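You operate a simulated robot arm through the tools that you are given. There is no shell and no other tool. Be economical: measure what you need, move in short steps, check, and stop when the job is done.

The job below is to be done with a simulated two-armed robot. You get a single attempt, and the scene is never put back.

Task
Take the blue rag from the banker top and lay it out flat on the plank bench top.
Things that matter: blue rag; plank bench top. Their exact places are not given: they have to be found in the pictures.

The check looks at the end state, three seconds after you hand in, the way a careful person would. Anything else that was tipped, shoved, dropped, spilled or broken makes it a failure.

Robot
Two 7-joint arms with two-finger parallel grippers on one trunk, on a base that drives. Base frame: it is fixed to the floor where the robot stands at the start and does not move with it; the origin is under the middle of the robot, x ahead of it, y to its left, z up; the surface under the hand at the start is at about z = 82. Units: cm, degrees, N and s.
The left shoulder is at the start at [5, 16.8, 105.7], the right one opposite. With the tool pointing down near the work surface each hand reaches from about 20 to 66 cm from the robot's upright axis, wherever it stands, measured 20 degrees to its own side. Places, roughly: plank bench top [50, -180, 80]. Payload 1.57 kg a hand.
Tool frame (each hand has its own): the origin (TCP) lies between the finger pads and is the grasp point; the fingertips stand 3 cm ahead of it; z points along the fingers, y is the line along which they close. Largest opening 8 cm; finger width 1.7, thickness 1.2; the body of the gripper, 4 by 8.2 cm, starts 8 cm behind the TCP.
Orientation is that of the tool frame in the base frame, as a unit quaternion [x, y, z, w]. With the fingers straight down and closing along the base's y, the tool's x points along the base's -x, its y along +y and its z along -z.

Tools
- The arms move only by the tool jog_arm. It takes "left_plan", "right_plan" or both (then of equal length, played together; a hand with none holds still); each is a list of rows, each a list of 6 numbers: the shift along the tool's x, y, z in cm, then the turn, a rotation vector about the tool's x, y, z in degrees. In form: [[tx, ty, tz, wx, wy, wz], ...]. A call has 1 to 20 rows; each row is the pose to reach, as a shift and turn from the pose commanded when the call began, along the tool's axes at that moment. "left_grip" and "right_grip" are, for a hand that has rows, the gripper command, from -1 (shut) to 1 (fully open), values between in proportion, set as the call begins (left out, the last holds). Each row takes 0.2 s and may step no farther than 5 cm and 8.6 degrees from the row before; otherwise, or with a gripper value out of range, the whole call is refused. A pose out of reach is approached as far as the arm can. The call stops where the force on the tool passes 40 N (or 10 N more than at its start, if that is more) or the arm is blocked; 0.2 s more then pass. The fingers move at their own pace (about 4.5 cm/s each) and stop on an object; they squeeze with about 35 N. The grip force told is the motor's: it shows also when the fingers shut on nothing. Time passes only in rows, and 0.2 s behind the last, so rows that repeat a pose let the fingers close. The reply holds the time, the measured pose of the TCP, the force on the tool along the base axes, the opening and the grip force, in the units named above and with some noise, with the torque about the TCP (base axes, N m) and any sound that the robot's microphone picked up.
- Cameras (640 x 400 px; columns grow to the right, rows downward): "scene" is now at [11.89, 0.95, 125.29]; the picture's right is [0.12, -0.99, 0.00], its down [-0.71, -0.08, -0.70] and it looks along [0.70, 0.08, -0.71] (base axes); focal length 288 px, centre (320, 200). "left" rides on the left gripper at [7.2, 0.7, -12.2] in its tool frame; the picture's right is [-0.09, 1.00, 0.00], its down [-0.84, -0.08, -0.54] and it looks along [-0.54, -0.05, 0.84] (tool axes); focal length 238 px, centre (320, 200). "right" rides on the right gripper at [7.2, -0.7, -12.2] in its tool frame; the picture's right is [0.09, 1.00, 0.00], its down [-0.84, 0.08, -0.54] and it looks along [-0.54, 0.05, 0.84] (tool axes); focal length 238 px, centre (320, 200).
- get_image(camera): a new picture of that camera. The clock stands still meanwhile.
- lift_body(by): slides the trunk up (or, below 0, down) by that many cm; the arms and the scene camera ride with it, the base frame stays. It gives what a move gives, with no picture.
- base_move(legs): drives the robot by 1 to 6 legs, each [ahead, left, turn to the left] in cm, cm and degrees, along the robot's own axes; the way and the turn of a leg run together, so that a leg with both is an arc; at most 150 cm and 180 degrees a leg. The arms and the cameras ride along, it lands a little off, and it stops where it bumps. It gives what a move gives.
- aim_head(pan, tilt): turns the head with the scene camera to pan (to the left, within 80 degrees either way) and tilt (down, from -29 to 69), counted from straight ahead of the robot. It gives what a move gives.
- measure_at(camera, pixels): for up to 12 pixels [column, row] of the newest picture of that camera ("zoom" is the newest enlarged one), the place [x, y, z] in the base frame of the surface seen there, good to about 0.2 cm. The clock stands still meanwhile.
- enlarge(camera, box): a new picture of the part [left, top, right, bottom] of that camera's present view, enlarged. The clock stands still meanwhile.
- finish_job(): hands the job in; it is judged then, once.

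Go step by step. Measure first, check grasps and placings, and put right what went wrong. The budget is 80 turns and 62 pictures, counting those below and the enlarged ones. Unless the task says otherwise, let go and move clear before handing in, and close with one line.

The tools are called after "Call:" as name(argument=value, ...) on one line, values as JSON. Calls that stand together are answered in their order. jog_arm: Moves the arms, as the interface text tells. Its arguments: {"type":"object","properties":{"left_plan":{"type":"array","items":{"type":"array","items":{"type":"number"}}},"left_grip":{"type":"number"},"right_plan":{"type":"array","items":{"type":"array","items":{"type":"number"}}},"right_grip":{"type":"number"}},"required":[]} The other tools are called the same way: lift_body (by) slides the trunk up or down; base_move (legs) drives the base; aim_head (pan, tilt) turns the head that bears the scene camera; get_image (camera) takes a picture; measure_at (camera, pixels) gives the place of the surface under pixels of a picture; enlarge (camera, box) takes an enlarged picture of a part of a camera's view; finish_job () hands the job in.

At the start:

```text
time_s: 0.0
left_ee_pos: [50.91, 25.44, 98.67]
left_ee_rot: [0.0, 1.0, 0.0, 0.0]
left_wrist_force: [-0.6, -0.3, -0.4]
left_moment: [0.0, 0.01, 0.01]
left_width: 8.0
left_finger_force: 0.1
right_ee_pos: [52.16, -17.33, 100.81]
right_ee_rot: [0.0, 1.0, 0.0, 0.0]
right_wrist_force: [0.2, -0.7, 0.1]
right_moment: [0.02, -0.01, 0.01]
right_width: 7.98
right_finger_force: 0.1
trunk travel left (down, up): [-22.5, 21.8]
robot x, y, heading: [-0.16, -0.22, -0.2]
head pan, tilt: [6.9, 45.3]
```

scene: 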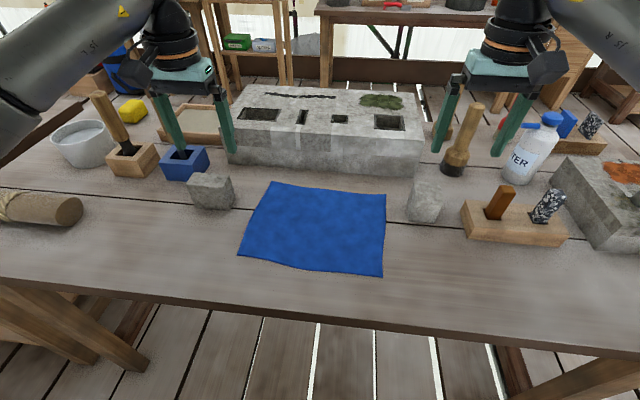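
right: 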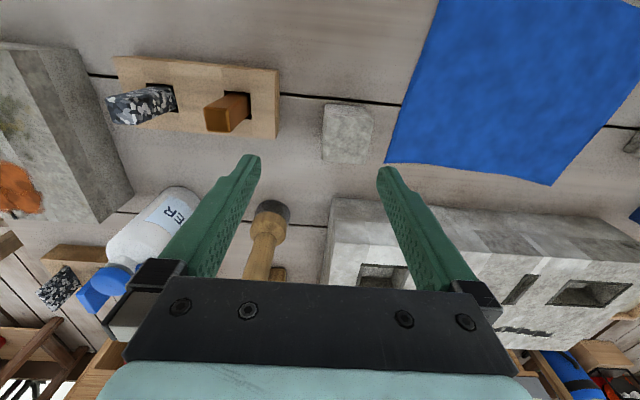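
left: 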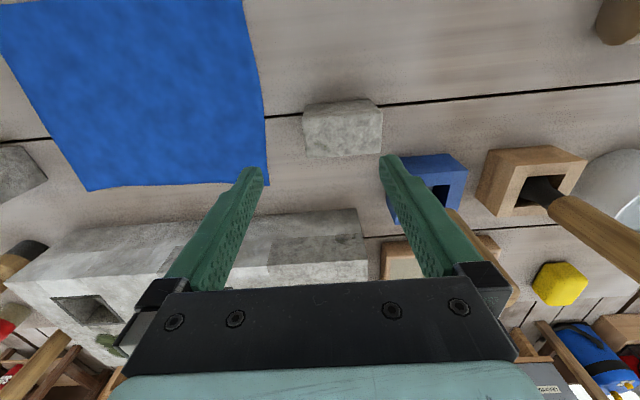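

The blue rag lies flat on the table in front of me with its corners near (272,182), (385,194), (382,277) and (238,255). I'll measure these first.

Call:
measure_at(camera="scene", pixels=[[272, 183], [384, 195], [381, 275], [240, 254], [315, 230], [330, 300], [230, 230], [425, 215], [212, 195], [310, 272], [382, 235], [255, 217]])

Call:
aim_head(pan=-75, tilt=30)

Call:
get_image(camera="scene")

```text
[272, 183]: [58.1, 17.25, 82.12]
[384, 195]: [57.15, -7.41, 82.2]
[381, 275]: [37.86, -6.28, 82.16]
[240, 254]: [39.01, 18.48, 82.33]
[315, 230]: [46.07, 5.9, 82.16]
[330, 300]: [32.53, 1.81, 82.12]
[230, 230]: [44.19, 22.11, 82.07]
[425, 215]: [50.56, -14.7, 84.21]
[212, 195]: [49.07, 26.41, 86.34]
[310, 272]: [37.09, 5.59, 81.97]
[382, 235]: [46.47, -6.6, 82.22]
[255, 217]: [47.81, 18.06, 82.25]
```

```text
time_s: 1.6
left_ee_pos: [50.95, 25.5, 98.69]
left_ee_rot: [-0.001, 1.0, 0.0, 0.0]
left_wrist_force: [0.0, 0.1, -1.1]
left_moment: [0.0, 0.03, 0.04]
left_width: 8.0
left_finger_force: 0.1
right_ee_pos: [52.1, -17.38, 100.67]
right_ee_rot: [0.0, 1.0, 0.0, 0.0]
right_wrist_force: [0.1, 0.2, -0.3]
right_moment: [-0.01, 0.02, -0.02]
right_width: 8.01
right_finger_force: 0.0
trunk travel left (down, up): [-22.5, 21.8]
robot x, y, heading: [-0.12, -0.22, 0.1]
head pan, tilt: [-75.0, 30.0]
```

```text
58 pictures are left
```

scene: 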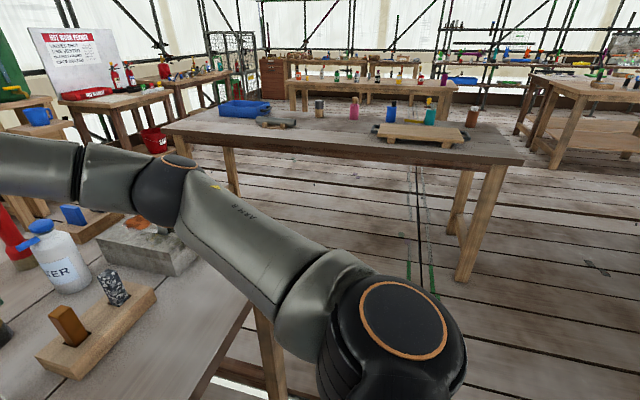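

The plank bench must be the table across the aisle, around (340,130), with items on its far half. I'll measure its edges and the items.

Call:
measure_at(camera="scene", pixels=[[166, 128], [523, 162], [340, 146], [250, 136], [455, 146], [385, 140], [400, 125], [260, 122], [320, 117], [222, 115], [472, 125], [340, 135]])

Call:
enlarge(camera="scene", box=[150, 60, 540, 300])

```text
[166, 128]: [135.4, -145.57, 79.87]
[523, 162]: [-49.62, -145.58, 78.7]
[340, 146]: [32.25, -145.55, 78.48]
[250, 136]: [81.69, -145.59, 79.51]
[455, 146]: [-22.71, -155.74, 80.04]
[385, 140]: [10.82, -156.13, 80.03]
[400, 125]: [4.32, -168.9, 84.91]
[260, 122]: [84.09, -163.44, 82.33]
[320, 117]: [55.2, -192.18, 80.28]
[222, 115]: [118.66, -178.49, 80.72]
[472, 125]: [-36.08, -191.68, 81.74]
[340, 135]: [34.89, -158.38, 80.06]
```

```text
1.64 times, centred on (345, 180) of scene
```

zoom: 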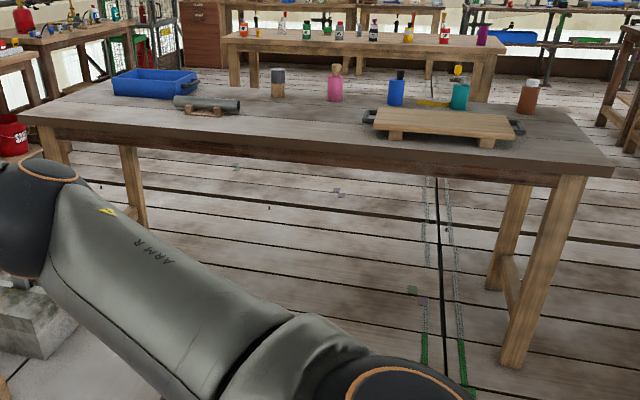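

The bench top is at z≈80, its near edge is at y≈-145.6, and it's free between x≈20 and 75. I'll bring both hands above the near corners of the rag with the fingers partly closed, and turn the head back.

Call:
jog_arm(left_plan=[[1.6, -1.5, 1.2, 0, 0, 0], [3.3, -3, 2.4, 0, 0, 0], [4.9, -4.5, 3.6, 0, 0, 0], [6.5, -6, 4.8, 0, 0, 0], [8.2, -7.5, 6.1, 0, 0, 0], [9.8, -9, 7.4, 0, 0, 0], [11.4, -10.4, 8.7, 0, 0, 0], [11.4, -10.4, 8.7, 0, 0, 0]], right_plan=[[1.9, 2, 1.5, 0, 0, 0], [3.8, 4, 3, 0, 0, 0], [5.6, 6, 4.5, 0, 0, 0], [7.5, 8.1, 6, 0, 0, 0], [9.4, 10.2, 7.6, 0, 0, 0], [11.2, 12.2, 9.2, 0, 0, 0], [13.1, 14.2, 10.7, 0, 0, 0], [13.1, 14.2, 10.7, 0, 0, 0]], left_grip=-0.125, right_grip=-0.125)

Call:
aim_head(pan=7, tilt=50)

Call:
get_image(camera="scene")

Call:
get_image(camera="left")

Call:
get_image(camera="right")

```text
time_s: 3.4
left_ee_pos: [39.41, 15.06, 89.88]
left_ee_rot: [0.0, 1.0, 0.0, 0.0]
left_wrist_force: [0.1, 0.1, -0.6]
left_moment: [0.0, 0.01, -0.03]
left_width: 3.53
left_finger_force: 0.1
right_ee_pos: [38.9, -3.13, 90.0]
right_ee_rot: [-0.001, 1.0, 0.001, -0.001]
right_wrist_force: [-0.4, 0.1, -0.1]
right_moment: [0.0, 0.0, -0.02]
right_width: 3.46
right_finger_force: 0.1
trunk travel left (down, up): [-22.5, 21.8]
robot x, y, heading: [0.36, -0.28, -0.1]
head pan, tilt: [-75.0, 30.0]
```

```text
time_s: 4.9
left_ee_pos: [39.51, 15.15, 89.93]
left_ee_rot: [0.0, 1.0, 0.0, 0.0]
left_wrist_force: [0.4, -0.8, 0.1]
left_moment: [0.02, -0.01, 0.01]
left_width: 3.47
left_finger_force: 0.1
right_ee_pos: [39.03, -3.01, 90.03]
right_ee_rot: [-0.001, 1.0, 0.0, 0.0]
right_wrist_force: [0.7, 0.9, -0.4]
right_moment: [-0.01, -0.02, 0.0]
right_width: 3.47
right_finger_force: 0.0
trunk travel left (down, up): [-22.5, 21.8]
robot x, y, heading: [0.11, -0.07, -0.1]
head pan, tilt: [7.0, 50.0]
```

```text
56 pictures are left
```

scene: 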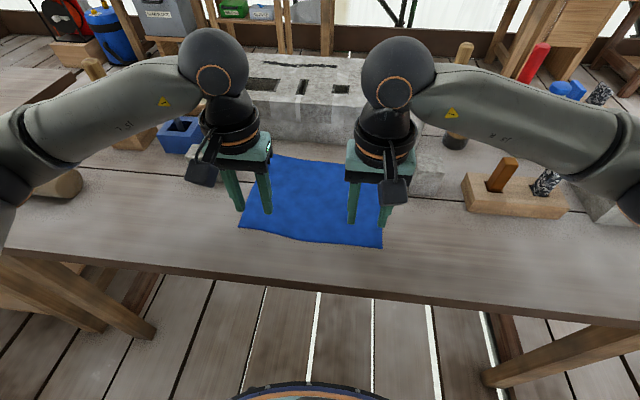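

```text
55 pictures are left
```

left: 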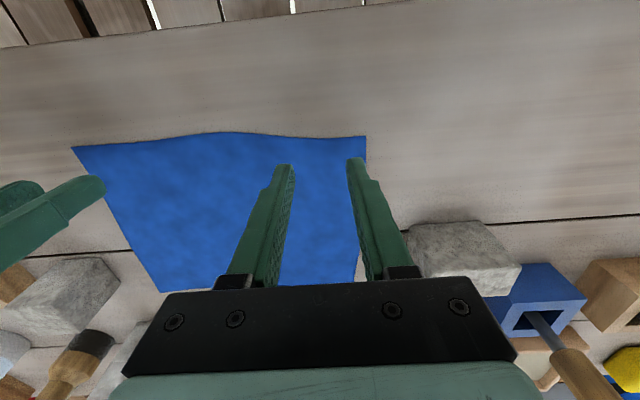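

```text
54 pictures are left
```

right: 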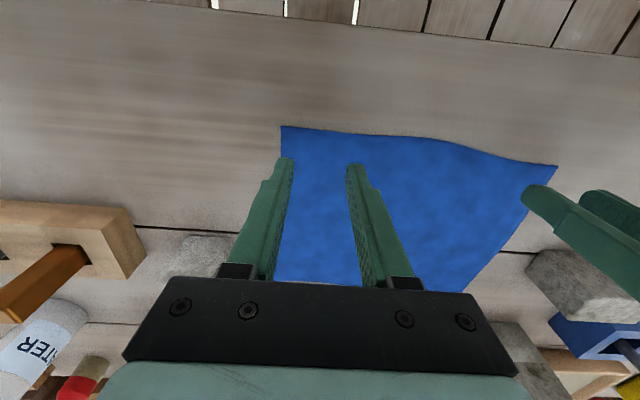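

The hands sit above both near corners, with the fingertips inside the cloth. I'll lower 5 cm until the tips touch.

Call:
jog_arm(left_plan=[[0, 0, 2, 0, 0, 0], [0, 0, 3.8, 0, 0, 0], [0, 0, 4.5, 0, 0, 0], [0, 0, 5.0, 0, 0, 0], [0, 0, 5.0, 0, 0, 0]], right_plan=[[0, 0, 2, 0, 0, 0], [0, 0, 3.8, 0, 0, 0], [0, 0, 4.5, 0, 0, 0], [0, 0, 5.0, 0, 0, 0], [0, 0, 5.0, 0, 0, 0]])

```text
time_s: 6.1
left_ee_pos: [39.29, 15.08, 85.06]
left_ee_rot: [0.0, 1.0, 0.0, 0.003]
left_wrist_force: [-2.3, 4.7, 24.0]
left_moment: [-0.02, 0.09, -0.05]
left_width: 3.5
left_finger_force: 0.0
right_ee_pos: [38.89, -3.11, 85.31]
right_ee_rot: [0.001, 1.0, 0.0, 0.002]
right_wrist_force: [0.6, -0.1, 1.5]
right_moment: [0.02, -0.03, -0.03]
right_width: 3.46
right_finger_force: 0.1
trunk travel left (down, up): [-22.5, 21.8]
robot x, y, heading: [0.15, 0.04, 0.1]
head pan, tilt: [7.0, 50.0]
```

The left tips press with 24 N and the right ones barely touch. I'll ease the left up and the right down a little, then shut both.

Call:
jog_arm(left_plan=[[0, 0, -0.1, 0, 0, 0], [0, 0, -0.1, 0, 0, 0], [0, 0, -0.1, 0, 0, 0], [0, 0, -0.1, 0, 0, 0], [0, 0, -0.1, 0, 0, 0]], right_plan=[[0, 0, 0.2, 0, 0, 0], [0, 0, 0.2, 0, 0, 0], [0, 0, 0.2, 0, 0, 0], [0, 0, 0.2, 0, 0, 0], [0, 0, 0.2, 0, 0, 0]], left_grip=-1, right_grip=-1)

Call:
get_image(camera="left")

Call:
get_image(camera="right")

```text
time_s: 7.3
left_ee_pos: [39.35, 14.95, 85.13]
left_ee_rot: [0.0, 1.0, 0.0, 0.003]
left_wrist_force: [1.6, 0.5, 22.9]
left_moment: [-0.03, -0.1, -0.01]
left_width: 0.03
left_finger_force: 20.8
right_ee_pos: [38.99, -3.17, 85.19]
right_ee_rot: [0.001, 1.0, 0.002, 0.003]
right_wrist_force: [2.7, 3.0, 25.6]
right_moment: [0.08, -0.06, 0.02]
right_width: 0.0
right_finger_force: 21.4
trunk travel left (down, up): [-22.5, 21.8]
robot x, y, heading: [-0.39, -0.14, -0.0]
head pan, tilt: [7.0, 50.0]
```

```text
53 pictures are left
```

left: 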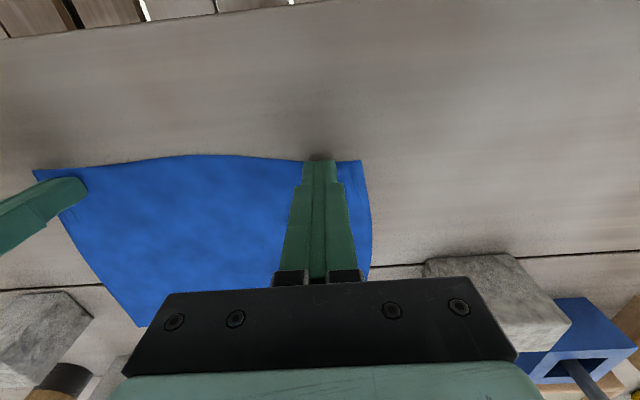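

```text
52 pictures are left
```

right: 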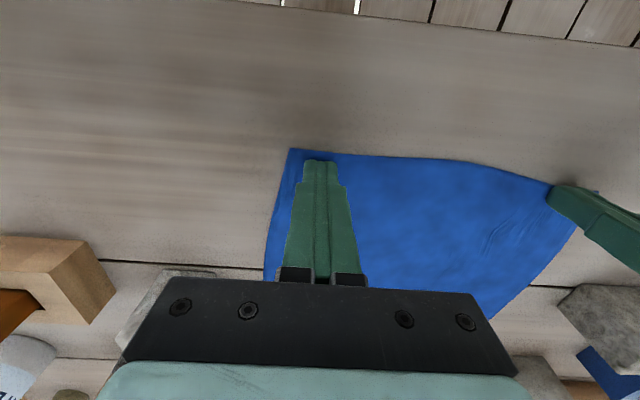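

The fingers are shut to about 0 width, and some small wrinkles show near the right tips. A short lift will show whether any cloth is held.

Call:
jog_arm(left_plan=[[0, 0, -1, 0, 0, 0], [0, 0, -2, 0, 0, 0], [0, 0, -4, 0, 0, 0], [0, 0, -4, 0, 0, 0]], right_plan=[[0, 0, -1, 0, 0, 0], [0, 0, -2, 0, 0, 0], [0, 0, -4, 0, 0, 0], [0, 0, -4, 0, 0, 0]])

Call:
get_image(camera="scene")

Call:
get_image(camera="left")

```text
time_s: 8.3
left_ee_pos: [39.4, 15.0, 88.89]
left_ee_rot: [0.0, 1.0, 0.0, 0.0]
left_wrist_force: [0.8, 0.2, -0.2]
left_moment: [0.05, 0.01, -0.03]
left_width: 0.02
left_finger_force: 21.5
right_ee_pos: [39.06, -3.2, 88.88]
right_ee_rot: [0.0, 1.0, 0.0, -0.001]
right_wrist_force: [-0.2, -0.2, -0.4]
right_moment: [0.0, 0.0, 0.02]
right_width: 0.03
right_finger_force: 21.0
trunk travel left (down, up): [-22.5, 21.8]
robot x, y, heading: [-0.16, 0.28, 0.1]
head pan, tilt: [7.0, 50.0]
```

```text
51 pictures are left
```

scene: 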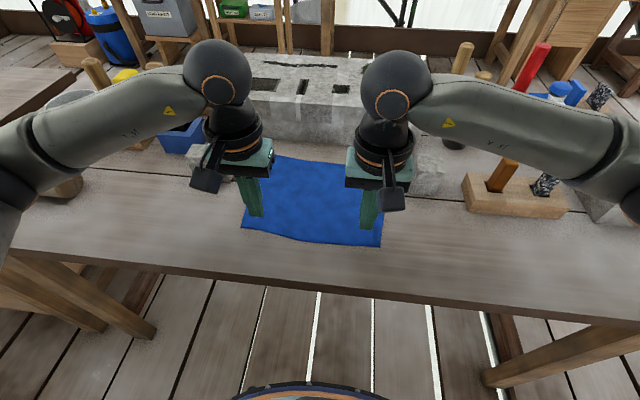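

```text
50 pictures are left
```

left: 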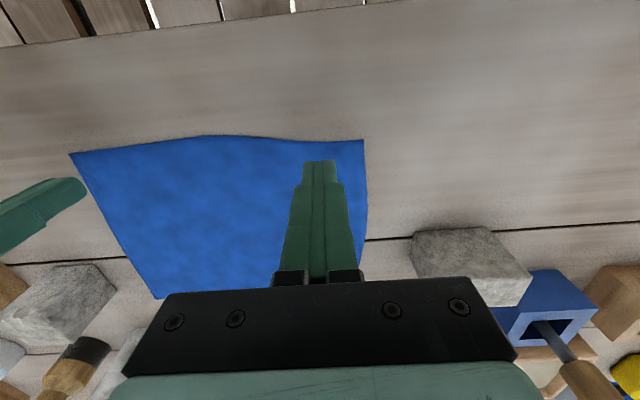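

The rag lies flat again, so the pinch slipped and caught nothing. I'll measure the near table edge to plan dragging the rag's edge over it for a proper grasp.

Call:
measure_at(camera="scene", pixels=[[310, 243], [312, 270], [312, 276], [312, 281], [312, 286], [312, 291], [312, 296], [200, 265], [420, 290], [245, 228], [380, 246], [590, 325]])

Call:
enlarge(camera="scene", box=[200, 140, 440, 310])

```text
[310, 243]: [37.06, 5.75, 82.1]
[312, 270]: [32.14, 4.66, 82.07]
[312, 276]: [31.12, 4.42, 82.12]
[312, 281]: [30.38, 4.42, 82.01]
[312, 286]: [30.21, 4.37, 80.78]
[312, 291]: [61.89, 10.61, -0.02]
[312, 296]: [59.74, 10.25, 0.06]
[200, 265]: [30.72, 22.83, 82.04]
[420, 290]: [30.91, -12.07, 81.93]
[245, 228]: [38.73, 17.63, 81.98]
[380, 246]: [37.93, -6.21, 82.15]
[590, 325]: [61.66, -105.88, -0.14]
```

```text
2.35 times, centred on (320, 225) of scene
```

zoom: 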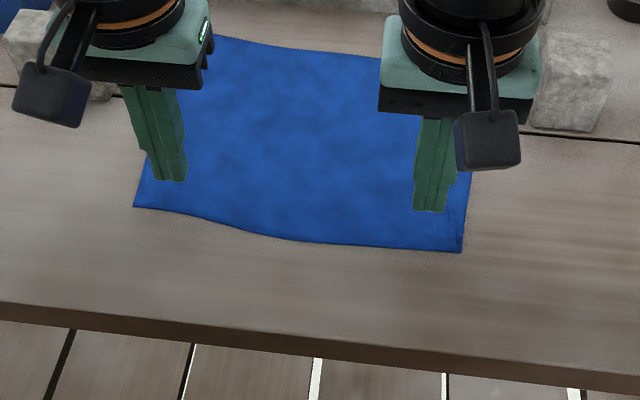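

The table edge is at x≈30.2 and the rag's near edge is at about 37 to 39. I'll press closed fingertips mid-rag at x≈47 and drag toward me.

Call:
jog_arm(left_plan=[[-4, 0, 0, 0, 0, 0], [-8, 0, 0, 0, 0, 0], [-8, 0, 2, 0, 0, 0], [-8, 0, 3.3, 0, 0, 0], [-8, 0, 3.9, 0, 0, 0], [-8, 0, 3.9, 0, 0, 0]], right_plan=[[-4, 0, 0, 0, 0, 0], [-8, 0, 0, 0, 0, 0], [-8, 0, 2, 0, 0, 0], [-8, 0, 3.3, 0, 0, 0], [-8, 0, 3.9, 0, 0, 0], [-8, 0, 3.9, 0, 0, 0]])

```text
time_s: 9.7
left_ee_pos: [47.37, 14.81, 85.19]
left_ee_rot: [-0.001, 1.0, 0.0, 0.002]
left_wrist_force: [1.2, -0.1, 3.0]
left_moment: [-0.03, -0.02, -0.02]
left_width: 0.02
left_finger_force: 21.1
right_ee_pos: [47.11, -3.19, 85.23]
right_ee_rot: [0.0, 1.0, 0.0, 0.001]
right_wrist_force: [0.7, -1.3, 14.1]
right_moment: [-0.1, -0.05, -0.01]
right_width: 0.0
right_finger_force: 21.8
trunk travel left (down, up): [-22.5, 21.8]
robot x, y, heading: [0.12, 0.04, -0.0]
head pan, tilt: [7.0, 50.0]
```

Both tips touch (3 N left, 14 N right). I'll press a touch more and drag 5 cm toward me as a test.

Call:
jog_arm(left_plan=[[0, 0, 0.3, 0, 0, 0], [1, 0, 0.3, 0, 0, 0], [2, 0, 0.3, 0, 0, 0], [3, 0, 0.3, 0, 0, 0], [4, 0, 0.3, 0, 0, 0], [5, 0, 0.3, 0, 0, 0]], right_plan=[[0, 0, 0.15, 0, 0, 0], [1, 0, 0.15, 0, 0, 0], [2, 0, 0.15, 0, 0, 0], [3, 0, 0.15, 0, 0, 0], [4, 0, 0.15, 0, 0, 0], [5, 0, 0.15, 0, 0, 0]])

Call:
enlarge(camera="scene", box=[200, 140, 440, 310])

```text
time_s: 11.1
left_ee_pos: [42.42, 14.79, 85.15]
left_ee_rot: [0.0, 1.0, -0.001, 0.007]
left_wrist_force: [7.9, -0.2, 32.3]
left_moment: [0.22, -0.04, -0.05]
left_width: 0.0
left_finger_force: 22.0
right_ee_pos: [41.99, -3.28, 85.15]
right_ee_rot: [0.0, 1.0, 0.001, 0.004]
right_wrist_force: [7.7, -0.1, 27.6]
right_moment: [-0.14, -0.16, 0.05]
right_width: 0.0
right_finger_force: 21.4
trunk travel left (down, up): [-22.5, 21.8]
robot x, y, heading: [-0.08, 0.09, -0.0]
head pan, tilt: [7.0, 50.0]
```

```text
2.35 times, centred on (320, 225) of scene
```

zoom: 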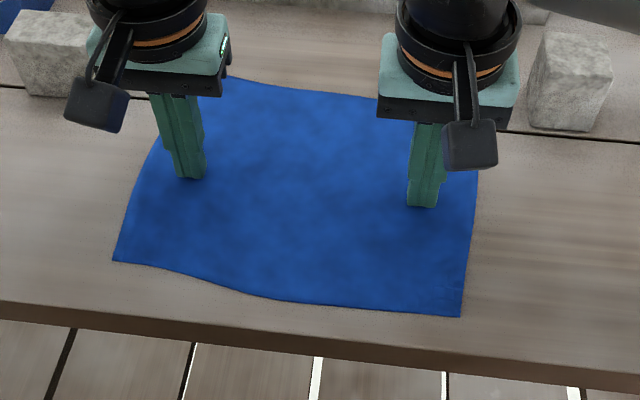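

The drag works: the rag moved about 5 cm with little distortion. I'll drag another 6 cm so its near edge overhangs the table.

Call:
jog_arm(left_plan=[[1, 0, 0, 0, 0, 0], [2, 0, 0, 0, 0, 0], [3, 0, 0, 0, 0, 0], [4, 0, 0, 0, 0, 0], [5, 0, 0, 0, 0, 0], [6, 0, 0, 0, 0, 0], [6, 0, -0.5, 0, 0, 0], [6, 0, -5, 0, 0, 0]], right_plan=[[1, 0, 0, 0, 0, 0], [2, 0, 0, 0, 0, 0], [3, 0, 0, 0, 0, 0], [4, 0, 0, 0, 0, 0], [5, 0, 0, 0, 0, 0], [6, 0, 0, 0, 0, 0], [6, 0, -0.5, 0, 0, 0], [6, 0, -5, 0, 0, 0]])

Call:
enlarge(camera="scene", box=[200, 140, 440, 310])

Call:
get_image(camera="left")

```text
time_s: 12.9
left_ee_pos: [36.35, 14.85, 89.77]
left_ee_rot: [0.0, 1.0, 0.002, -0.002]
left_wrist_force: [0.4, -1.1, 0.6]
left_moment: [-0.03, 0.0, -0.02]
left_width: 0.0
left_finger_force: 21.1
right_ee_pos: [35.91, -3.15, 89.9]
right_ee_rot: [0.0, 1.0, -0.001, -0.002]
right_wrist_force: [-0.4, -0.1, 0.1]
right_moment: [-0.01, -0.01, 0.02]
right_width: 0.01
right_finger_force: 21.1
trunk travel left (down, up): [-22.5, 21.8]
robot x, y, heading: [-0.01, 0.19, 0.2]
head pan, tilt: [7.0, 50.0]
```

```text
2.35 times, centred on (320, 225) of scene
```

zoom: 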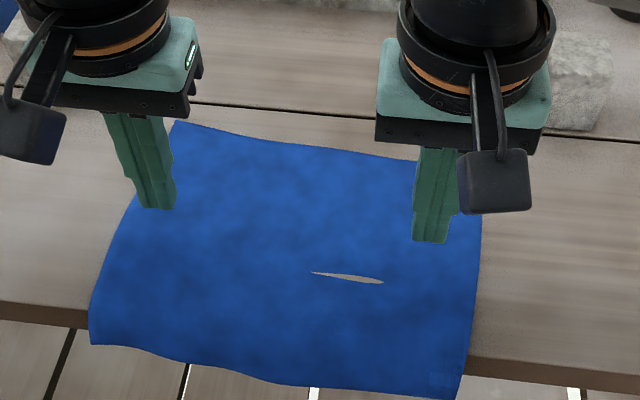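

```text
46 pictures are left
```

left: 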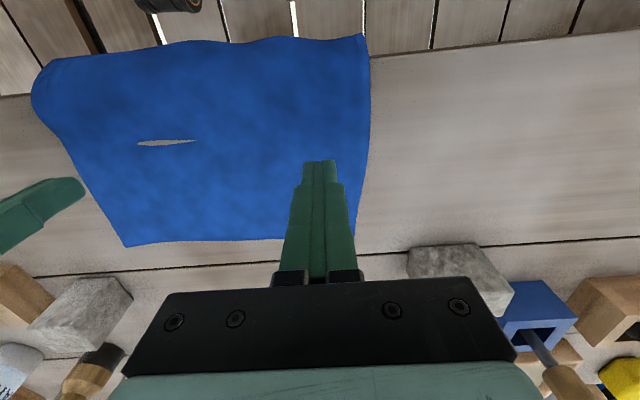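

The flap now overhangs the edge; the light slit near zoom (345,277) is just the table top poking through the thin cloth. I'll measure the flap.

Call:
measure_at(camera="zoom", pixels=[[95, 310], [92, 340], [140, 320], [140, 346], [200, 358], [260, 375], [300, 383], [400, 390], [455, 393], [455, 365], [400, 360], [300, 340]])

```text
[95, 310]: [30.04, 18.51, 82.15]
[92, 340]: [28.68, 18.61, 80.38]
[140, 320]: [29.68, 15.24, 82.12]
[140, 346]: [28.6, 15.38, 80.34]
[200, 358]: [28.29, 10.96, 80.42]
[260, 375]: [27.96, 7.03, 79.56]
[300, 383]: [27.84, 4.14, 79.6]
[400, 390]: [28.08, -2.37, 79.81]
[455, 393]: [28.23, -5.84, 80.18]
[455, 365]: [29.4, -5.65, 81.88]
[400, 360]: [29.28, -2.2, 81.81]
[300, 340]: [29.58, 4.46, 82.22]
```

The flap droops about 2.5 cm over the edge. I'll drag 2 cm more for a better bite, then lift off.

Call:
jog_arm(left_plan=[[0, 0, 3, 0, 0, 0], [0, 0, 4.6, 0, 0, 0], [0, 0, 5.0, 0, 0, 0], [1, 0, 5.0, 0, 0, 0], [2, 0, 5.0, 0, 0, 0], [2, 0, 4, 0, 0, 0], [2, 0, 0, 0, 0, 0], [2, 0, -4, 0, 0, 0]], right_plan=[[0, 0, 3, 0, 0, 0], [0, 0, 4.6, 0, 0, 0], [0, 0, 5.0, 0, 0, 0], [1, 0, 5.0, 0, 0, 0], [2, 0, 5.0, 0, 0, 0], [2, 0, 4, 0, 0, 0], [2, 0, 0, 0, 0, 0], [2, 0, -4, 0, 0, 0]])

Call:
enlarge(camera="scene", box=[200, 170, 440, 320])

Call:
measure_at(camera="zoom", pixels=[[320, 350], [320, 340], [320, 330], [320, 360], [95, 300], [95, 320], [150, 320], [450, 350], [450, 365], [400, 370], [180, 330], [250, 345]])

```text
time_s: 14.7
left_ee_pos: [34.46, 14.93, 93.83]
left_ee_rot: [0.0, 1.0, 0.001, -0.001]
left_wrist_force: [0.4, -0.1, -0.1]
left_moment: [0.01, -0.02, -0.01]
left_width: 0.0
left_finger_force: 21.4
right_ee_pos: [34.04, -3.2, 93.89]
right_ee_rot: [0.0, 1.0, -0.001, -0.001]
right_wrist_force: [-0.3, -0.3, 0.6]
right_moment: [0.0, -0.05, 0.0]
right_width: 0.02
right_finger_force: 21.6
trunk travel left (down, up): [-22.5, 21.8]
robot x, y, heading: [0.05, -0.08, -0.0]
head pan, tilt: [7.0, 50.0]
```

```text
2.67 times, centred on (320, 245) of scene
```

zoom: 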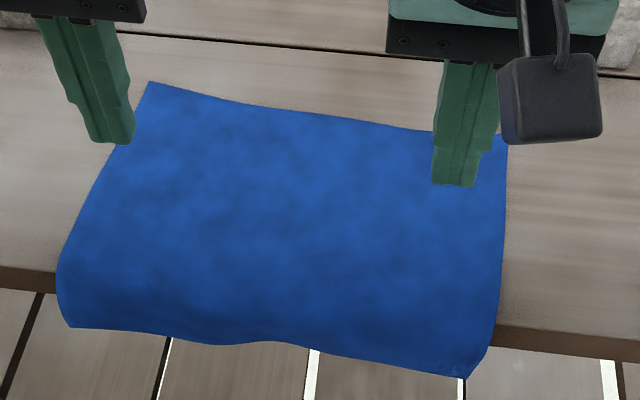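

```text
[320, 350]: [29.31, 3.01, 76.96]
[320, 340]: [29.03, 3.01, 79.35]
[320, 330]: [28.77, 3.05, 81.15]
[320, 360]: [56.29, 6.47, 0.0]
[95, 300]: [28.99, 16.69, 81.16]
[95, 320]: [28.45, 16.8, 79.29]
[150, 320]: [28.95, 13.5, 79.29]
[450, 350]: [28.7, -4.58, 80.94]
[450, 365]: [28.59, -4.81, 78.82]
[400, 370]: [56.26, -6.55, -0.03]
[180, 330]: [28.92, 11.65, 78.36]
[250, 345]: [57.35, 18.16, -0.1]
```

The flap is now too long and hangs straight down against the edge, at x≈28.8 and down to z≈77.5. I'll push the rag back about 1.3 cm so it sticks out at a slope.

Call:
jog_arm(left_plan=[[0, 0, 4, 0, 0, 0], [0, 0, 7.5, 0, 0, 0], [0, 0, 8.6, 0, 0, 0], [0, 0, 9.0, 0, 0, 0], [-0.7, 0, 9.0, 0, 0, 0], [-1.4, 0, 9.0, 0, 0, 0], [-1.4, 0, 8, 0, 0, 0], [-1.4, 0, 4, 0, 0, 0], [-1.4, 0, 0, 0, 0, 0]], right_plan=[[0, 0, 4, 0, 0, 0], [0, 0, 7.5, 0, 0, 0], [0, 0, 8.6, 0, 0, 0], [0, 0, 9.0, 0, 0, 0], [-0.7, 0, 9.0, 0, 0, 0], [-1.4, 0, 9.0, 0, 0, 0], [-1.4, 0, 8, 0, 0, 0], [-1.4, 0, 4, 0, 0, 0], [-1.4, 0, 0, 0, 0, 0]])

Call:
enlarge(camera="scene", box=[200, 170, 440, 320])

Call:
measure_at(camera="zoom", pixels=[[320, 340], [320, 330], [70, 310], [95, 290], [95, 315], [150, 310], [450, 330], [450, 345], [450, 360], [400, 350], [180, 320], [250, 325]])

```text
time_s: 16.7
left_ee_pos: [35.94, 15.0, 93.77]
left_ee_rot: [-0.001, 1.0, -0.001, 0.0]
left_wrist_force: [0.1, -0.1, -0.4]
left_moment: [0.03, -0.01, -0.01]
left_width: 0.0
left_finger_force: 20.7
right_ee_pos: [35.37, -3.12, 93.86]
right_ee_rot: [0.0, 1.0, 0.001, 0.001]
right_wrist_force: [0.2, 0.0, -1.0]
right_moment: [0.0, 0.0, -0.02]
right_width: 0.01
right_finger_force: 21.1
trunk travel left (down, up): [-22.5, 21.8]
robot x, y, heading: [0.23, -0.02, -0.2]
head pan, tilt: [7.0, 50.0]
```

```text
2.67 times, centred on (320, 245) of scene
```

zoom: 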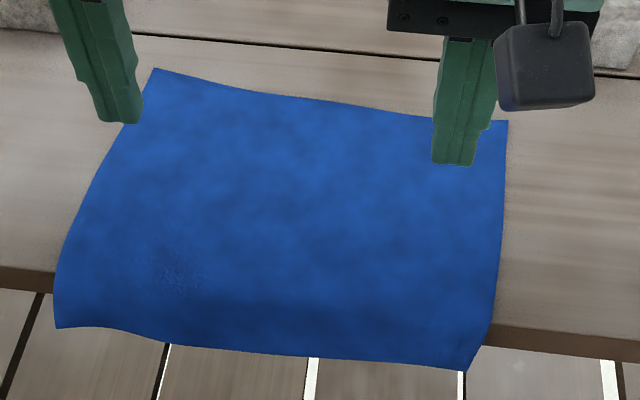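

```text
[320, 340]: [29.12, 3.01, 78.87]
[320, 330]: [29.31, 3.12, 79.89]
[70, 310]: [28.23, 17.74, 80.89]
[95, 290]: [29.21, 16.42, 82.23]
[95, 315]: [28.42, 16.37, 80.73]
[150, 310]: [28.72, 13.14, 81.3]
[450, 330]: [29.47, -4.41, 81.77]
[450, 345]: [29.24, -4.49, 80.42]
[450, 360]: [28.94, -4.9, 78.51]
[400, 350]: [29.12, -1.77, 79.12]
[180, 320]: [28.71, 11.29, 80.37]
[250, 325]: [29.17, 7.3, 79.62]
```

The left corner now sticks out nicely, with (70,310) at [28.2, 17.7, 80.9]. I'll grasp that corner first, by backing the base 12 cm and turning the left tool to point inward, 35° forward and 25° down.

Call:
base_move(legs=[[-12, 0, 0]])

Call:
jog_arm(left_plan=[[0, 0.9, 0, 6.3, -2, -3.1], [0, 1.8, 0, 12.6, -4, -6.2], [0, 2.7, 0, 18.9, -5.9, -9.3], [0, 3.6, 0, 25.2, -7.9, -12.4], [0, 4.5, 0, 31.5, -9.9, -15.6], [0, 5.4, 0, 37.7, -11.9, -18.7], [0, 6.3, 0, 44, -13.9, -21.8], [0, 7.2, 0, 50.3, -15.8, -24.9], [0, 8, 0, 56.6, -17.8, -28], [0, 8.4, 0, 62.9, -19.8, -31.1], [0, 8.4, 0, 62.9, -19.8, -31.1]], left_grip=0.25)

Call:
aim_head(pan=10, tilt=50)

Call:
get_image(camera="scene")

Call:
get_image(camera="left")

```text
time_s: 17.8
left_ee_pos: [31.1, 14.35, 93.81]
left_ee_rot: [0.004, 1.0, 0.0, 0.002]
left_wrist_force: [-0.4, 0.6, -0.2]
left_moment: [0.02, 0.01, -0.02]
left_width: 0.01
left_finger_force: 21.0
right_ee_pos: [30.39, -3.47, 94.0]
right_ee_rot: [0.002, 1.0, 0.0, 0.001]
right_wrist_force: [0.1, -1.2, 0.6]
right_moment: [0.01, -0.01, 0.01]
right_width: 0.02
right_finger_force: 20.8
trunk travel left (down, up): [-22.5, 21.8]
robot x, y, heading: [-4.89, -0.27, -0.4]
head pan, tilt: [7.0, 50.0]
stopped in leg 1: the robot was blocked; the commanded pose is now the measured one
```

```text
time_s: 20.2
left_ee_pos: [31.23, 22.94, 93.83]
left_ee_rot: [-0.25, 0.805, -0.513, 0.161]
left_wrist_force: [0.1, 0.3, 0.4]
left_moment: [0.01, 0.03, 0.01]
left_width: 5.01
left_finger_force: 0.1
right_ee_pos: [30.25, -3.59, 93.89]
right_ee_rot: [0.003, 1.0, 0.0, 0.0]
right_wrist_force: [-0.1, 1.1, -0.1]
right_moment: [0.01, -0.03, 0.01]
right_width: 0.0
right_finger_force: 21.4
trunk travel left (down, up): [-22.5, 21.8]
robot x, y, heading: [-5.14, 0.05, -0.7]
head pan, tilt: [7.0, 50.0]
```

```text
time_s: 20.8
left_ee_pos: [31.14, 22.78, 93.73]
left_ee_rot: [-0.25, 0.805, -0.514, 0.159]
left_wrist_force: [0.1, 0.5, 0.0]
left_moment: [0.0, -0.04, 0.02]
left_width: 5.01
left_finger_force: 0.0
right_ee_pos: [30.41, -3.66, 93.88]
right_ee_rot: [0.003, 1.0, 0.001, 0.001]
right_wrist_force: [0.9, -0.7, -0.4]
right_moment: [0.02, 0.0, -0.04]
right_width: 0.0
right_finger_force: 21.6
trunk travel left (down, up): [-22.5, 21.8]
robot x, y, heading: [-4.94, -0.05, -0.1]
head pan, tilt: [10.0, 50.0]
```

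```text
43 pictures are left
```

scene: 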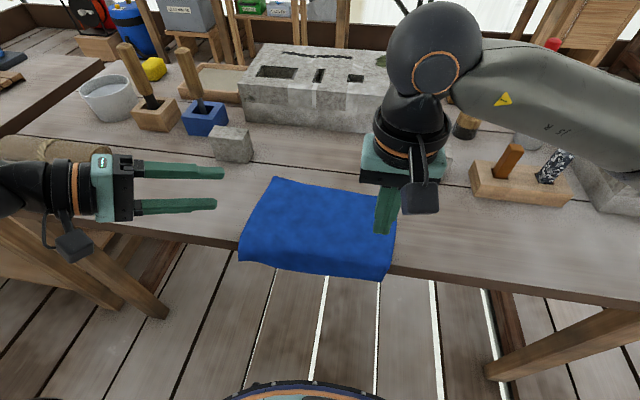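

```text
42 pictures are left
```

left: 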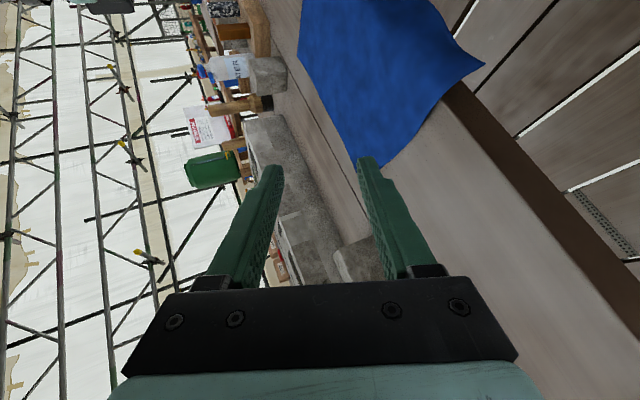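

The base was blocked 5 cm back, so something is behind me and I won't back up again. The left tool has the right pose, so I'll swing it clear of the table front, then down to flap height.

Call:
jog_arm(left_plan=[[2.15, 0.84, -1.8, 0, 0, 0], [4.3, 1.68, -3.6, 0, 0, 0], [6.44, 2.52, -5.41, 0, 0, 0], [6.44, 5.4, -4.1, 0, 0, 0], [6.44, 8.3, -2.75, 0, 0, 0], [6.44, 11.1, -1.4, 0, 0, 0], [6.44, 13.94, -0.08, 0, 0, 0], [6.44, 13.94, -0.08, 0, 0, 0]])

Call:
get_image(camera="left")

Call:
get_image(camera="scene")

```text
time_s: 22.6
left_ee_pos: [22.36, 24.28, 81.25]
left_ee_rot: [-0.25, 0.806, -0.513, 0.159]
left_wrist_force: [0.2, 0.5, 0.3]
left_moment: [0.02, 0.01, -0.02]
left_width: 5.03
left_finger_force: 0.0
left hand out of reach, approached as far as the arm can: row 3, 4
right_ee_pos: [30.28, -3.58, 93.89]
right_ee_rot: [0.001, 1.0, 0.0, 0.0]
right_wrist_force: [-0.1, 0.0, 0.6]
right_moment: [-0.01, -0.02, -0.01]
right_width: 0.03
right_finger_force: 21.4
trunk travel left (down, up): [-22.5, 21.8]
robot x, y, heading: [-5.19, -0.37, -0.4]
head pan, tilt: [10.0, 50.0]
```

```text
41 pictures are left
```

left: 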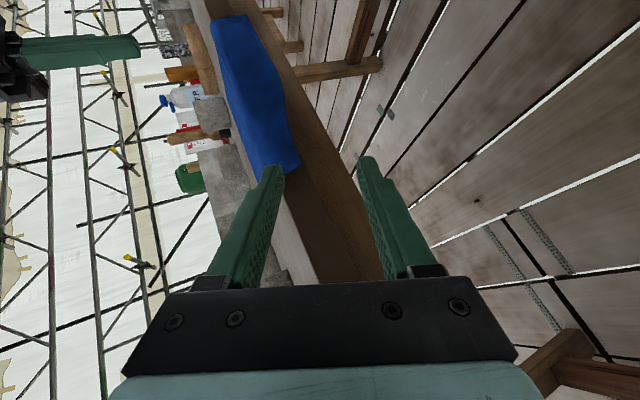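

```text
40 pictures are left
```

scene: 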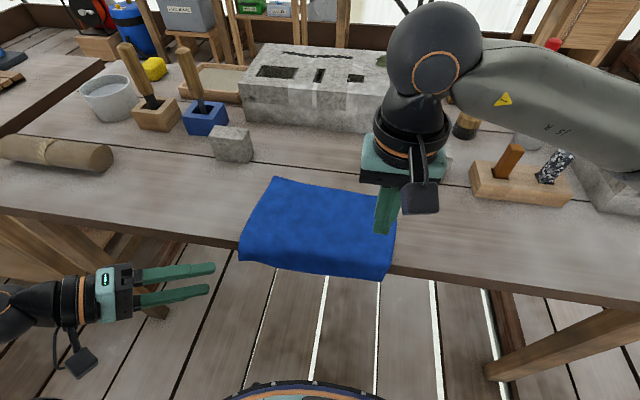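

The flap and its left corner show in the left camera near (298,165). I'll enlarge and measure there.

Call:
enlarge(camera="left", box=[200, 80, 400, 205])

Call:
measure_at(camera="left", pixels=[[297, 165], [285, 170], [293, 150], [283, 135], [272, 165], [278, 110], [284, 90], [310, 170], [330, 170], [345, 165]])

```text
3.20 times, centred on (300, 142) of left
```

zoom: 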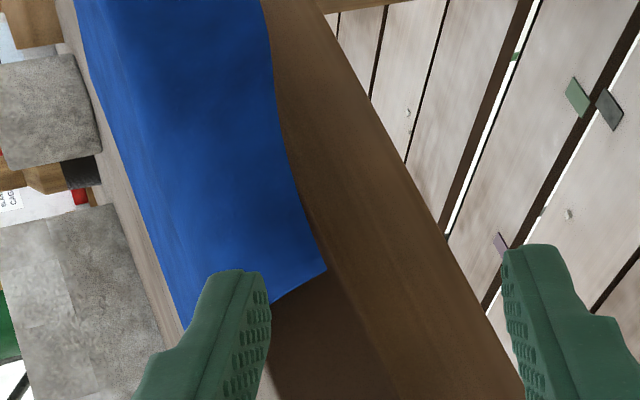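

```text
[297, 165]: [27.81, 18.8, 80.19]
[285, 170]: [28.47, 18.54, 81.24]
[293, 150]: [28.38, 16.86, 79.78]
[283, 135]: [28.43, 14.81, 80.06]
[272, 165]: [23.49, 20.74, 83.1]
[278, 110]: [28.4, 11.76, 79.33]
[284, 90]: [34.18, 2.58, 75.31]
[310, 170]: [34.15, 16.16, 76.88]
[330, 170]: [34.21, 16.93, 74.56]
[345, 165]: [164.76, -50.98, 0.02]
```

The corner is at about [27.7, 18.9, 79.8], and the table's apron is set well back at x≈34. I'll slide the open fingers around the flap.

Call:
jog_arm(left_plan=[[-0.2, -0.8, 1.7, 0, 0, 0], [-0.45, -1.6, 3.4, 0, 0, 0], [-0.7, -2.4, 5.2, 0, 0, 0], [-0.91, -3.2, 6.88, 0, 0, 0], [-0.91, -3.2, 6.88, 0, 0, 0]])

Call:
enlarge(camera="left", box=[200, 80, 440, 230])

Call:
enlarge(camera="scene", box=[150, 170, 400, 330])

```text
time_s: 23.8
left_ee_pos: [27.53, 19.14, 81.21]
left_ee_rot: [-0.258, 0.813, -0.495, 0.167]
left_wrist_force: [-1.0, -1.0, 4.6]
left_moment: [-0.1, -0.11, -0.03]
left_width: 5.31
left_finger_force: 1.5
left hand out of reach, approached as far as the arm can: row 4, 5
right_ee_pos: [30.28, -3.57, 93.95]
right_ee_rot: [0.002, 1.0, 0.0, 0.0]
right_wrist_force: [0.8, 0.5, 0.5]
right_moment: [0.0, 0.0, -0.01]
right_width: 0.01
right_finger_force: 21.4
trunk travel left (down, up): [-22.5, 21.8]
robot x, y, heading: [-4.75, -0.12, -0.2]
head pan, tilt: [10.0, 50.0]
```

```text
2.67 times, centred on (320, 155) of left
```

zoom: 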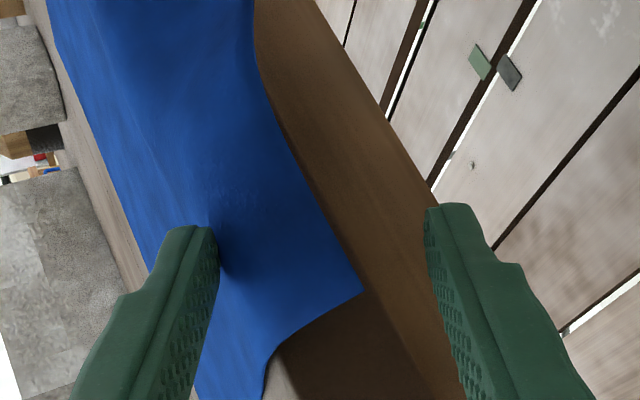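

```text
2.50 times, centred on (275, 250) of scene
```

zoom: 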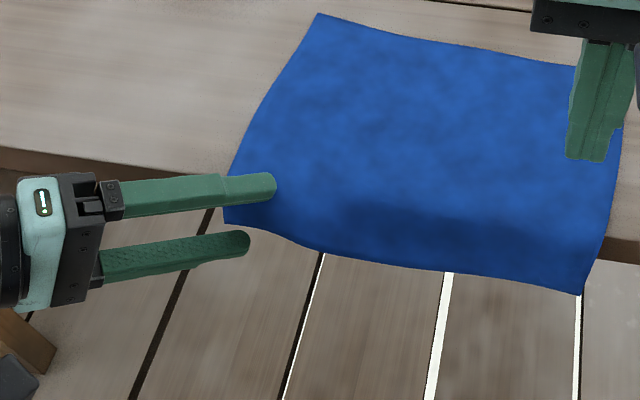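

The flap sits between the fingers, with the upper one on top and the lower one beneath. I'll ease off the table edge by 0.6 cm and close.

Call:
jog_arm(left_plan=[[0.5, 0.15, -0.3, 0, 0, 0], [0.5, 0.15, -0.3, 0, 0, 0], [0.5, 0.15, -0.3, 0, 0, 0], [0.5, 0.15, -0.3, 0, 0, 0], [0.5, 0.15, -0.3, 0, 0, 0], [0.5, 0.15, -0.3, 0, 0, 0]], left_grip=-1)

Call:
enlarge(camera="left", box=[200, 80, 440, 230])

Call:
enlarge(camera="scene", box=[150, 170, 400, 330])

```text
time_s: 25.2
left_ee_pos: [26.96, 19.2, 80.94]
left_ee_rot: [-0.26, 0.813, -0.494, 0.167]
left_wrist_force: [-2.5, -0.1, -1.2]
left_moment: [0.0, 0.02, 0.0]
left_width: 0.2
left_finger_force: 23.9
left hand out of reach, approached as far as the arm can: row 1, 2, 3
right_ee_pos: [30.36, -3.58, 93.83]
right_ee_rot: [0.003, 1.0, 0.001, 0.0]
right_wrist_force: [0.3, -0.4, 1.2]
right_moment: [-0.01, 0.0, 0.0]
right_width: 0.0
right_finger_force: 21.5
trunk travel left (down, up): [-22.5, 21.8]
robot x, y, heading: [-5.01, -0.41, -0.7]
head pan, tilt: [10.0, 50.0]
```

```text
2.67 times, centred on (320, 155) of left
```

zoom: 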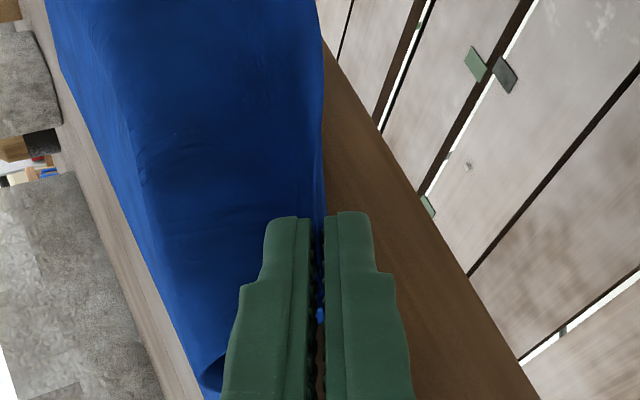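

```text
2.50 times, centred on (275, 250) of scene
```

zoom: 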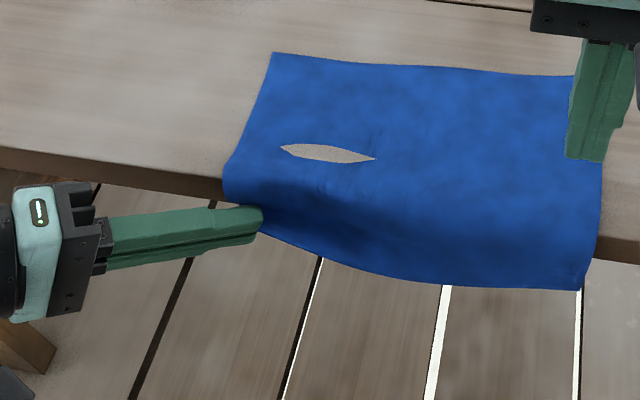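

The left fingers hold the flap corner (width 0.2). The right arm would be too folded at the right corner, so I'll raise the trunk 12 cm in steps, lowering the left hand again each time.

Call:
lift_body(by=4)

Call:
jog_arm(left_plan=[[0, 1.81, 0.85, 0, 0, 0], [0, 3.62, 1.69, 0, 0, 0]])

Call:
lift_body(by=4)

Call:
jog_arm(left_plan=[[0, 1.81, 0.85, 0, 0, 0], [0, 3.62, 1.69, 0, 0, 0]])

Call:
lift_body(by=4)

Call:
jog_arm(left_plan=[[0, 1.81, 0.85, 0, 0, 0], [0, 3.2, 1.5, 0, 0, 0]])

Call:
get_image(camera="scene")

```text
time_s: 26.0
left_ee_pos: [26.99, 19.22, 85.04]
left_ee_rot: [-0.259, 0.813, -0.494, 0.166]
left_wrist_force: [0.3, -0.1, 0.5]
left_moment: [0.01, -0.01, 0.02]
left_width: 0.18
left_finger_force: 23.6
right_ee_pos: [30.29, -3.47, 97.99]
right_ee_rot: [0.003, 1.0, 0.001, 0.001]
right_wrist_force: [0.3, -0.1, -0.8]
right_moment: [0.01, 0.0, -0.03]
right_width: 0.02
right_finger_force: 21.0
trunk travel left (down, up): [-26.5, 17.8]
robot x, y, heading: [-4.84, -0.64, -0.5]
head pan, tilt: [10.0, 50.0]
```

```text
time_s: 26.6
left_ee_pos: [26.9, 20.12, 82.47]
left_ee_rot: [-0.27, 0.82, -0.474, 0.172]
left_wrist_force: [-0.4, 0.9, 0.3]
left_moment: [0.04, -0.05, -0.03]
left_width: 0.2
left_finger_force: 23.6
left hand out of reach, approached as far as the arm can: row 1, 2
right_ee_pos: [30.34, -3.52, 97.86]
right_ee_rot: [0.003, 1.0, 0.001, 0.001]
right_wrist_force: [0.8, 0.8, 0.0]
right_moment: [0.02, -0.01, -0.01]
right_width: 0.0
right_finger_force: 21.7
trunk travel left (down, up): [-26.5, 17.8]
robot x, y, heading: [-4.84, -0.41, -0.5]
head pan, tilt: [10.0, 50.0]
```

```text
time_s: 27.4
left_ee_pos: [26.78, 20.07, 86.52]
left_ee_rot: [-0.271, 0.82, -0.475, 0.172]
left_wrist_force: [-0.4, -0.8, 0.4]
left_moment: [0.01, -0.01, -0.01]
left_width: 0.2
left_finger_force: 23.4
right_ee_pos: [30.39, -3.47, 101.86]
right_ee_rot: [0.003, 1.0, 0.001, 0.001]
right_wrist_force: [-0.4, 0.5, -0.5]
right_moment: [-0.01, 0.01, 0.04]
right_width: 0.02
right_finger_force: 21.3
trunk travel left (down, up): [-30.5, 13.8]
robot x, y, heading: [-5.03, -0.47, -0.3]
head pan, tilt: [10.0, 50.0]
```

```text
time_s: 28.1
left_ee_pos: [27.0, 20.24, 83.18]
left_ee_rot: [-0.268, 0.816, -0.48, 0.179]
left_wrist_force: [3.1, 7.1, 28.8]
left_moment: [-0.59, -0.92, 0.24]
left_width: 0.82
left_finger_force: 26.6
left hand out of reach, approached as far as the arm can: row 1
right_ee_pos: [30.21, -3.62, 102.02]
right_ee_rot: [0.003, 1.0, 0.0, 0.001]
right_wrist_force: [-0.3, -0.1, 0.8]
right_moment: [0.02, -0.01, 0.01]
right_width: 0.01
right_finger_force: 21.6
trunk travel left (down, up): [-30.5, 13.8]
robot x, y, heading: [-5.12, -0.45, -0.6]
head pan, tilt: [10.0, 50.0]
```

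```text
time_s: 28.9
left_ee_pos: [26.67, 20.39, 86.5]
left_ee_rot: [-0.271, 0.82, -0.474, 0.171]
left_wrist_force: [0.0, 0.4, 0.3]
left_moment: [-0.01, -0.03, -0.04]
left_width: 0.2
left_finger_force: 23.1
right_ee_pos: [30.37, -3.6, 105.92]
right_ee_rot: [0.002, 1.0, 0.0, 0.001]
right_wrist_force: [0.8, -0.3, -0.1]
right_moment: [0.04, -0.01, -0.01]
right_width: 0.01
right_finger_force: 21.2
trunk travel left (down, up): [-34.5, 9.8]
robot x, y, heading: [-5.18, -0.35, -0.3]
head pan, tilt: [10.0, 50.0]
```

```text
time_s: 29.5
left_ee_pos: [26.74, 20.67, 83.04]
left_ee_rot: [-0.27, 0.82, -0.475, 0.172]
left_wrist_force: [0.1, -0.4, 0.3]
left_moment: [0.01, 0.03, -0.01]
left_width: 0.21
left_finger_force: 23.3
right_ee_pos: [30.24, -3.56, 105.74]
right_ee_rot: [0.002, 1.0, 0.0, 0.0]
right_wrist_force: [-0.3, 0.2, 0.1]
right_moment: [-0.02, -0.03, -0.02]
right_width: 0.02
right_finger_force: 21.8
trunk travel left (down, up): [-34.5, 9.8]
robot x, y, heading: [-5.01, 0.02, -0.2]
head pan, tilt: [10.0, 50.0]
```

```text
34 pictures are left
```

scene: 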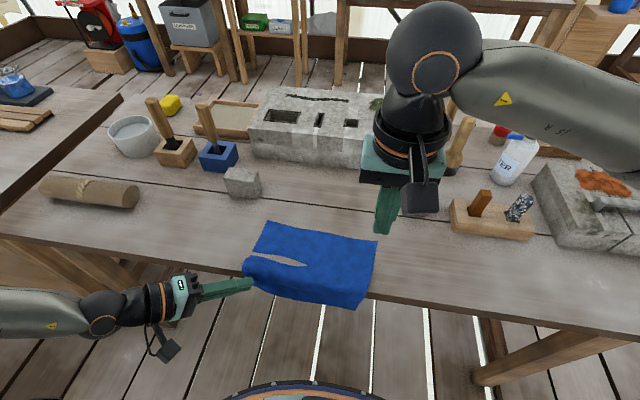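

The left hand still holds the cloth (width 0.21). Next I'll look at the right corner near (358,305) more closely.

Call:
enlarge(camera="scene", box=[230, 200, 400, 320])

Call:
measure_at(camera="zoom", pixels=[[475, 400], [470, 385], [480, 360], [490, 330], [510, 290], [440, 380], [400, 370], [545, 150], [340, 350], [500, 345], [120, 100]])

```text
3.33 times, centred on (315, 260) of scene
```

zoom: 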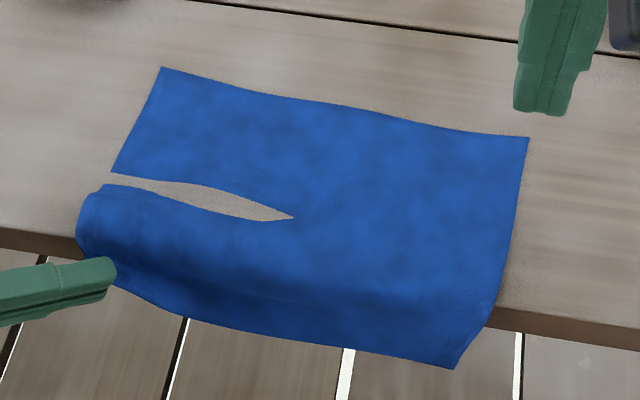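

```text
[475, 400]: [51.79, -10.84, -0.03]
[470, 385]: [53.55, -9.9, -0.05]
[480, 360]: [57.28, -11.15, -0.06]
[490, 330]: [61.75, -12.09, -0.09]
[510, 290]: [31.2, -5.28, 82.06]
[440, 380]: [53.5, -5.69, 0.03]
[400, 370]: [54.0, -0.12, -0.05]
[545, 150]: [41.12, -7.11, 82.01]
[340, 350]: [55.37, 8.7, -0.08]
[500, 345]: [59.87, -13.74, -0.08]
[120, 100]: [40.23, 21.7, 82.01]
```

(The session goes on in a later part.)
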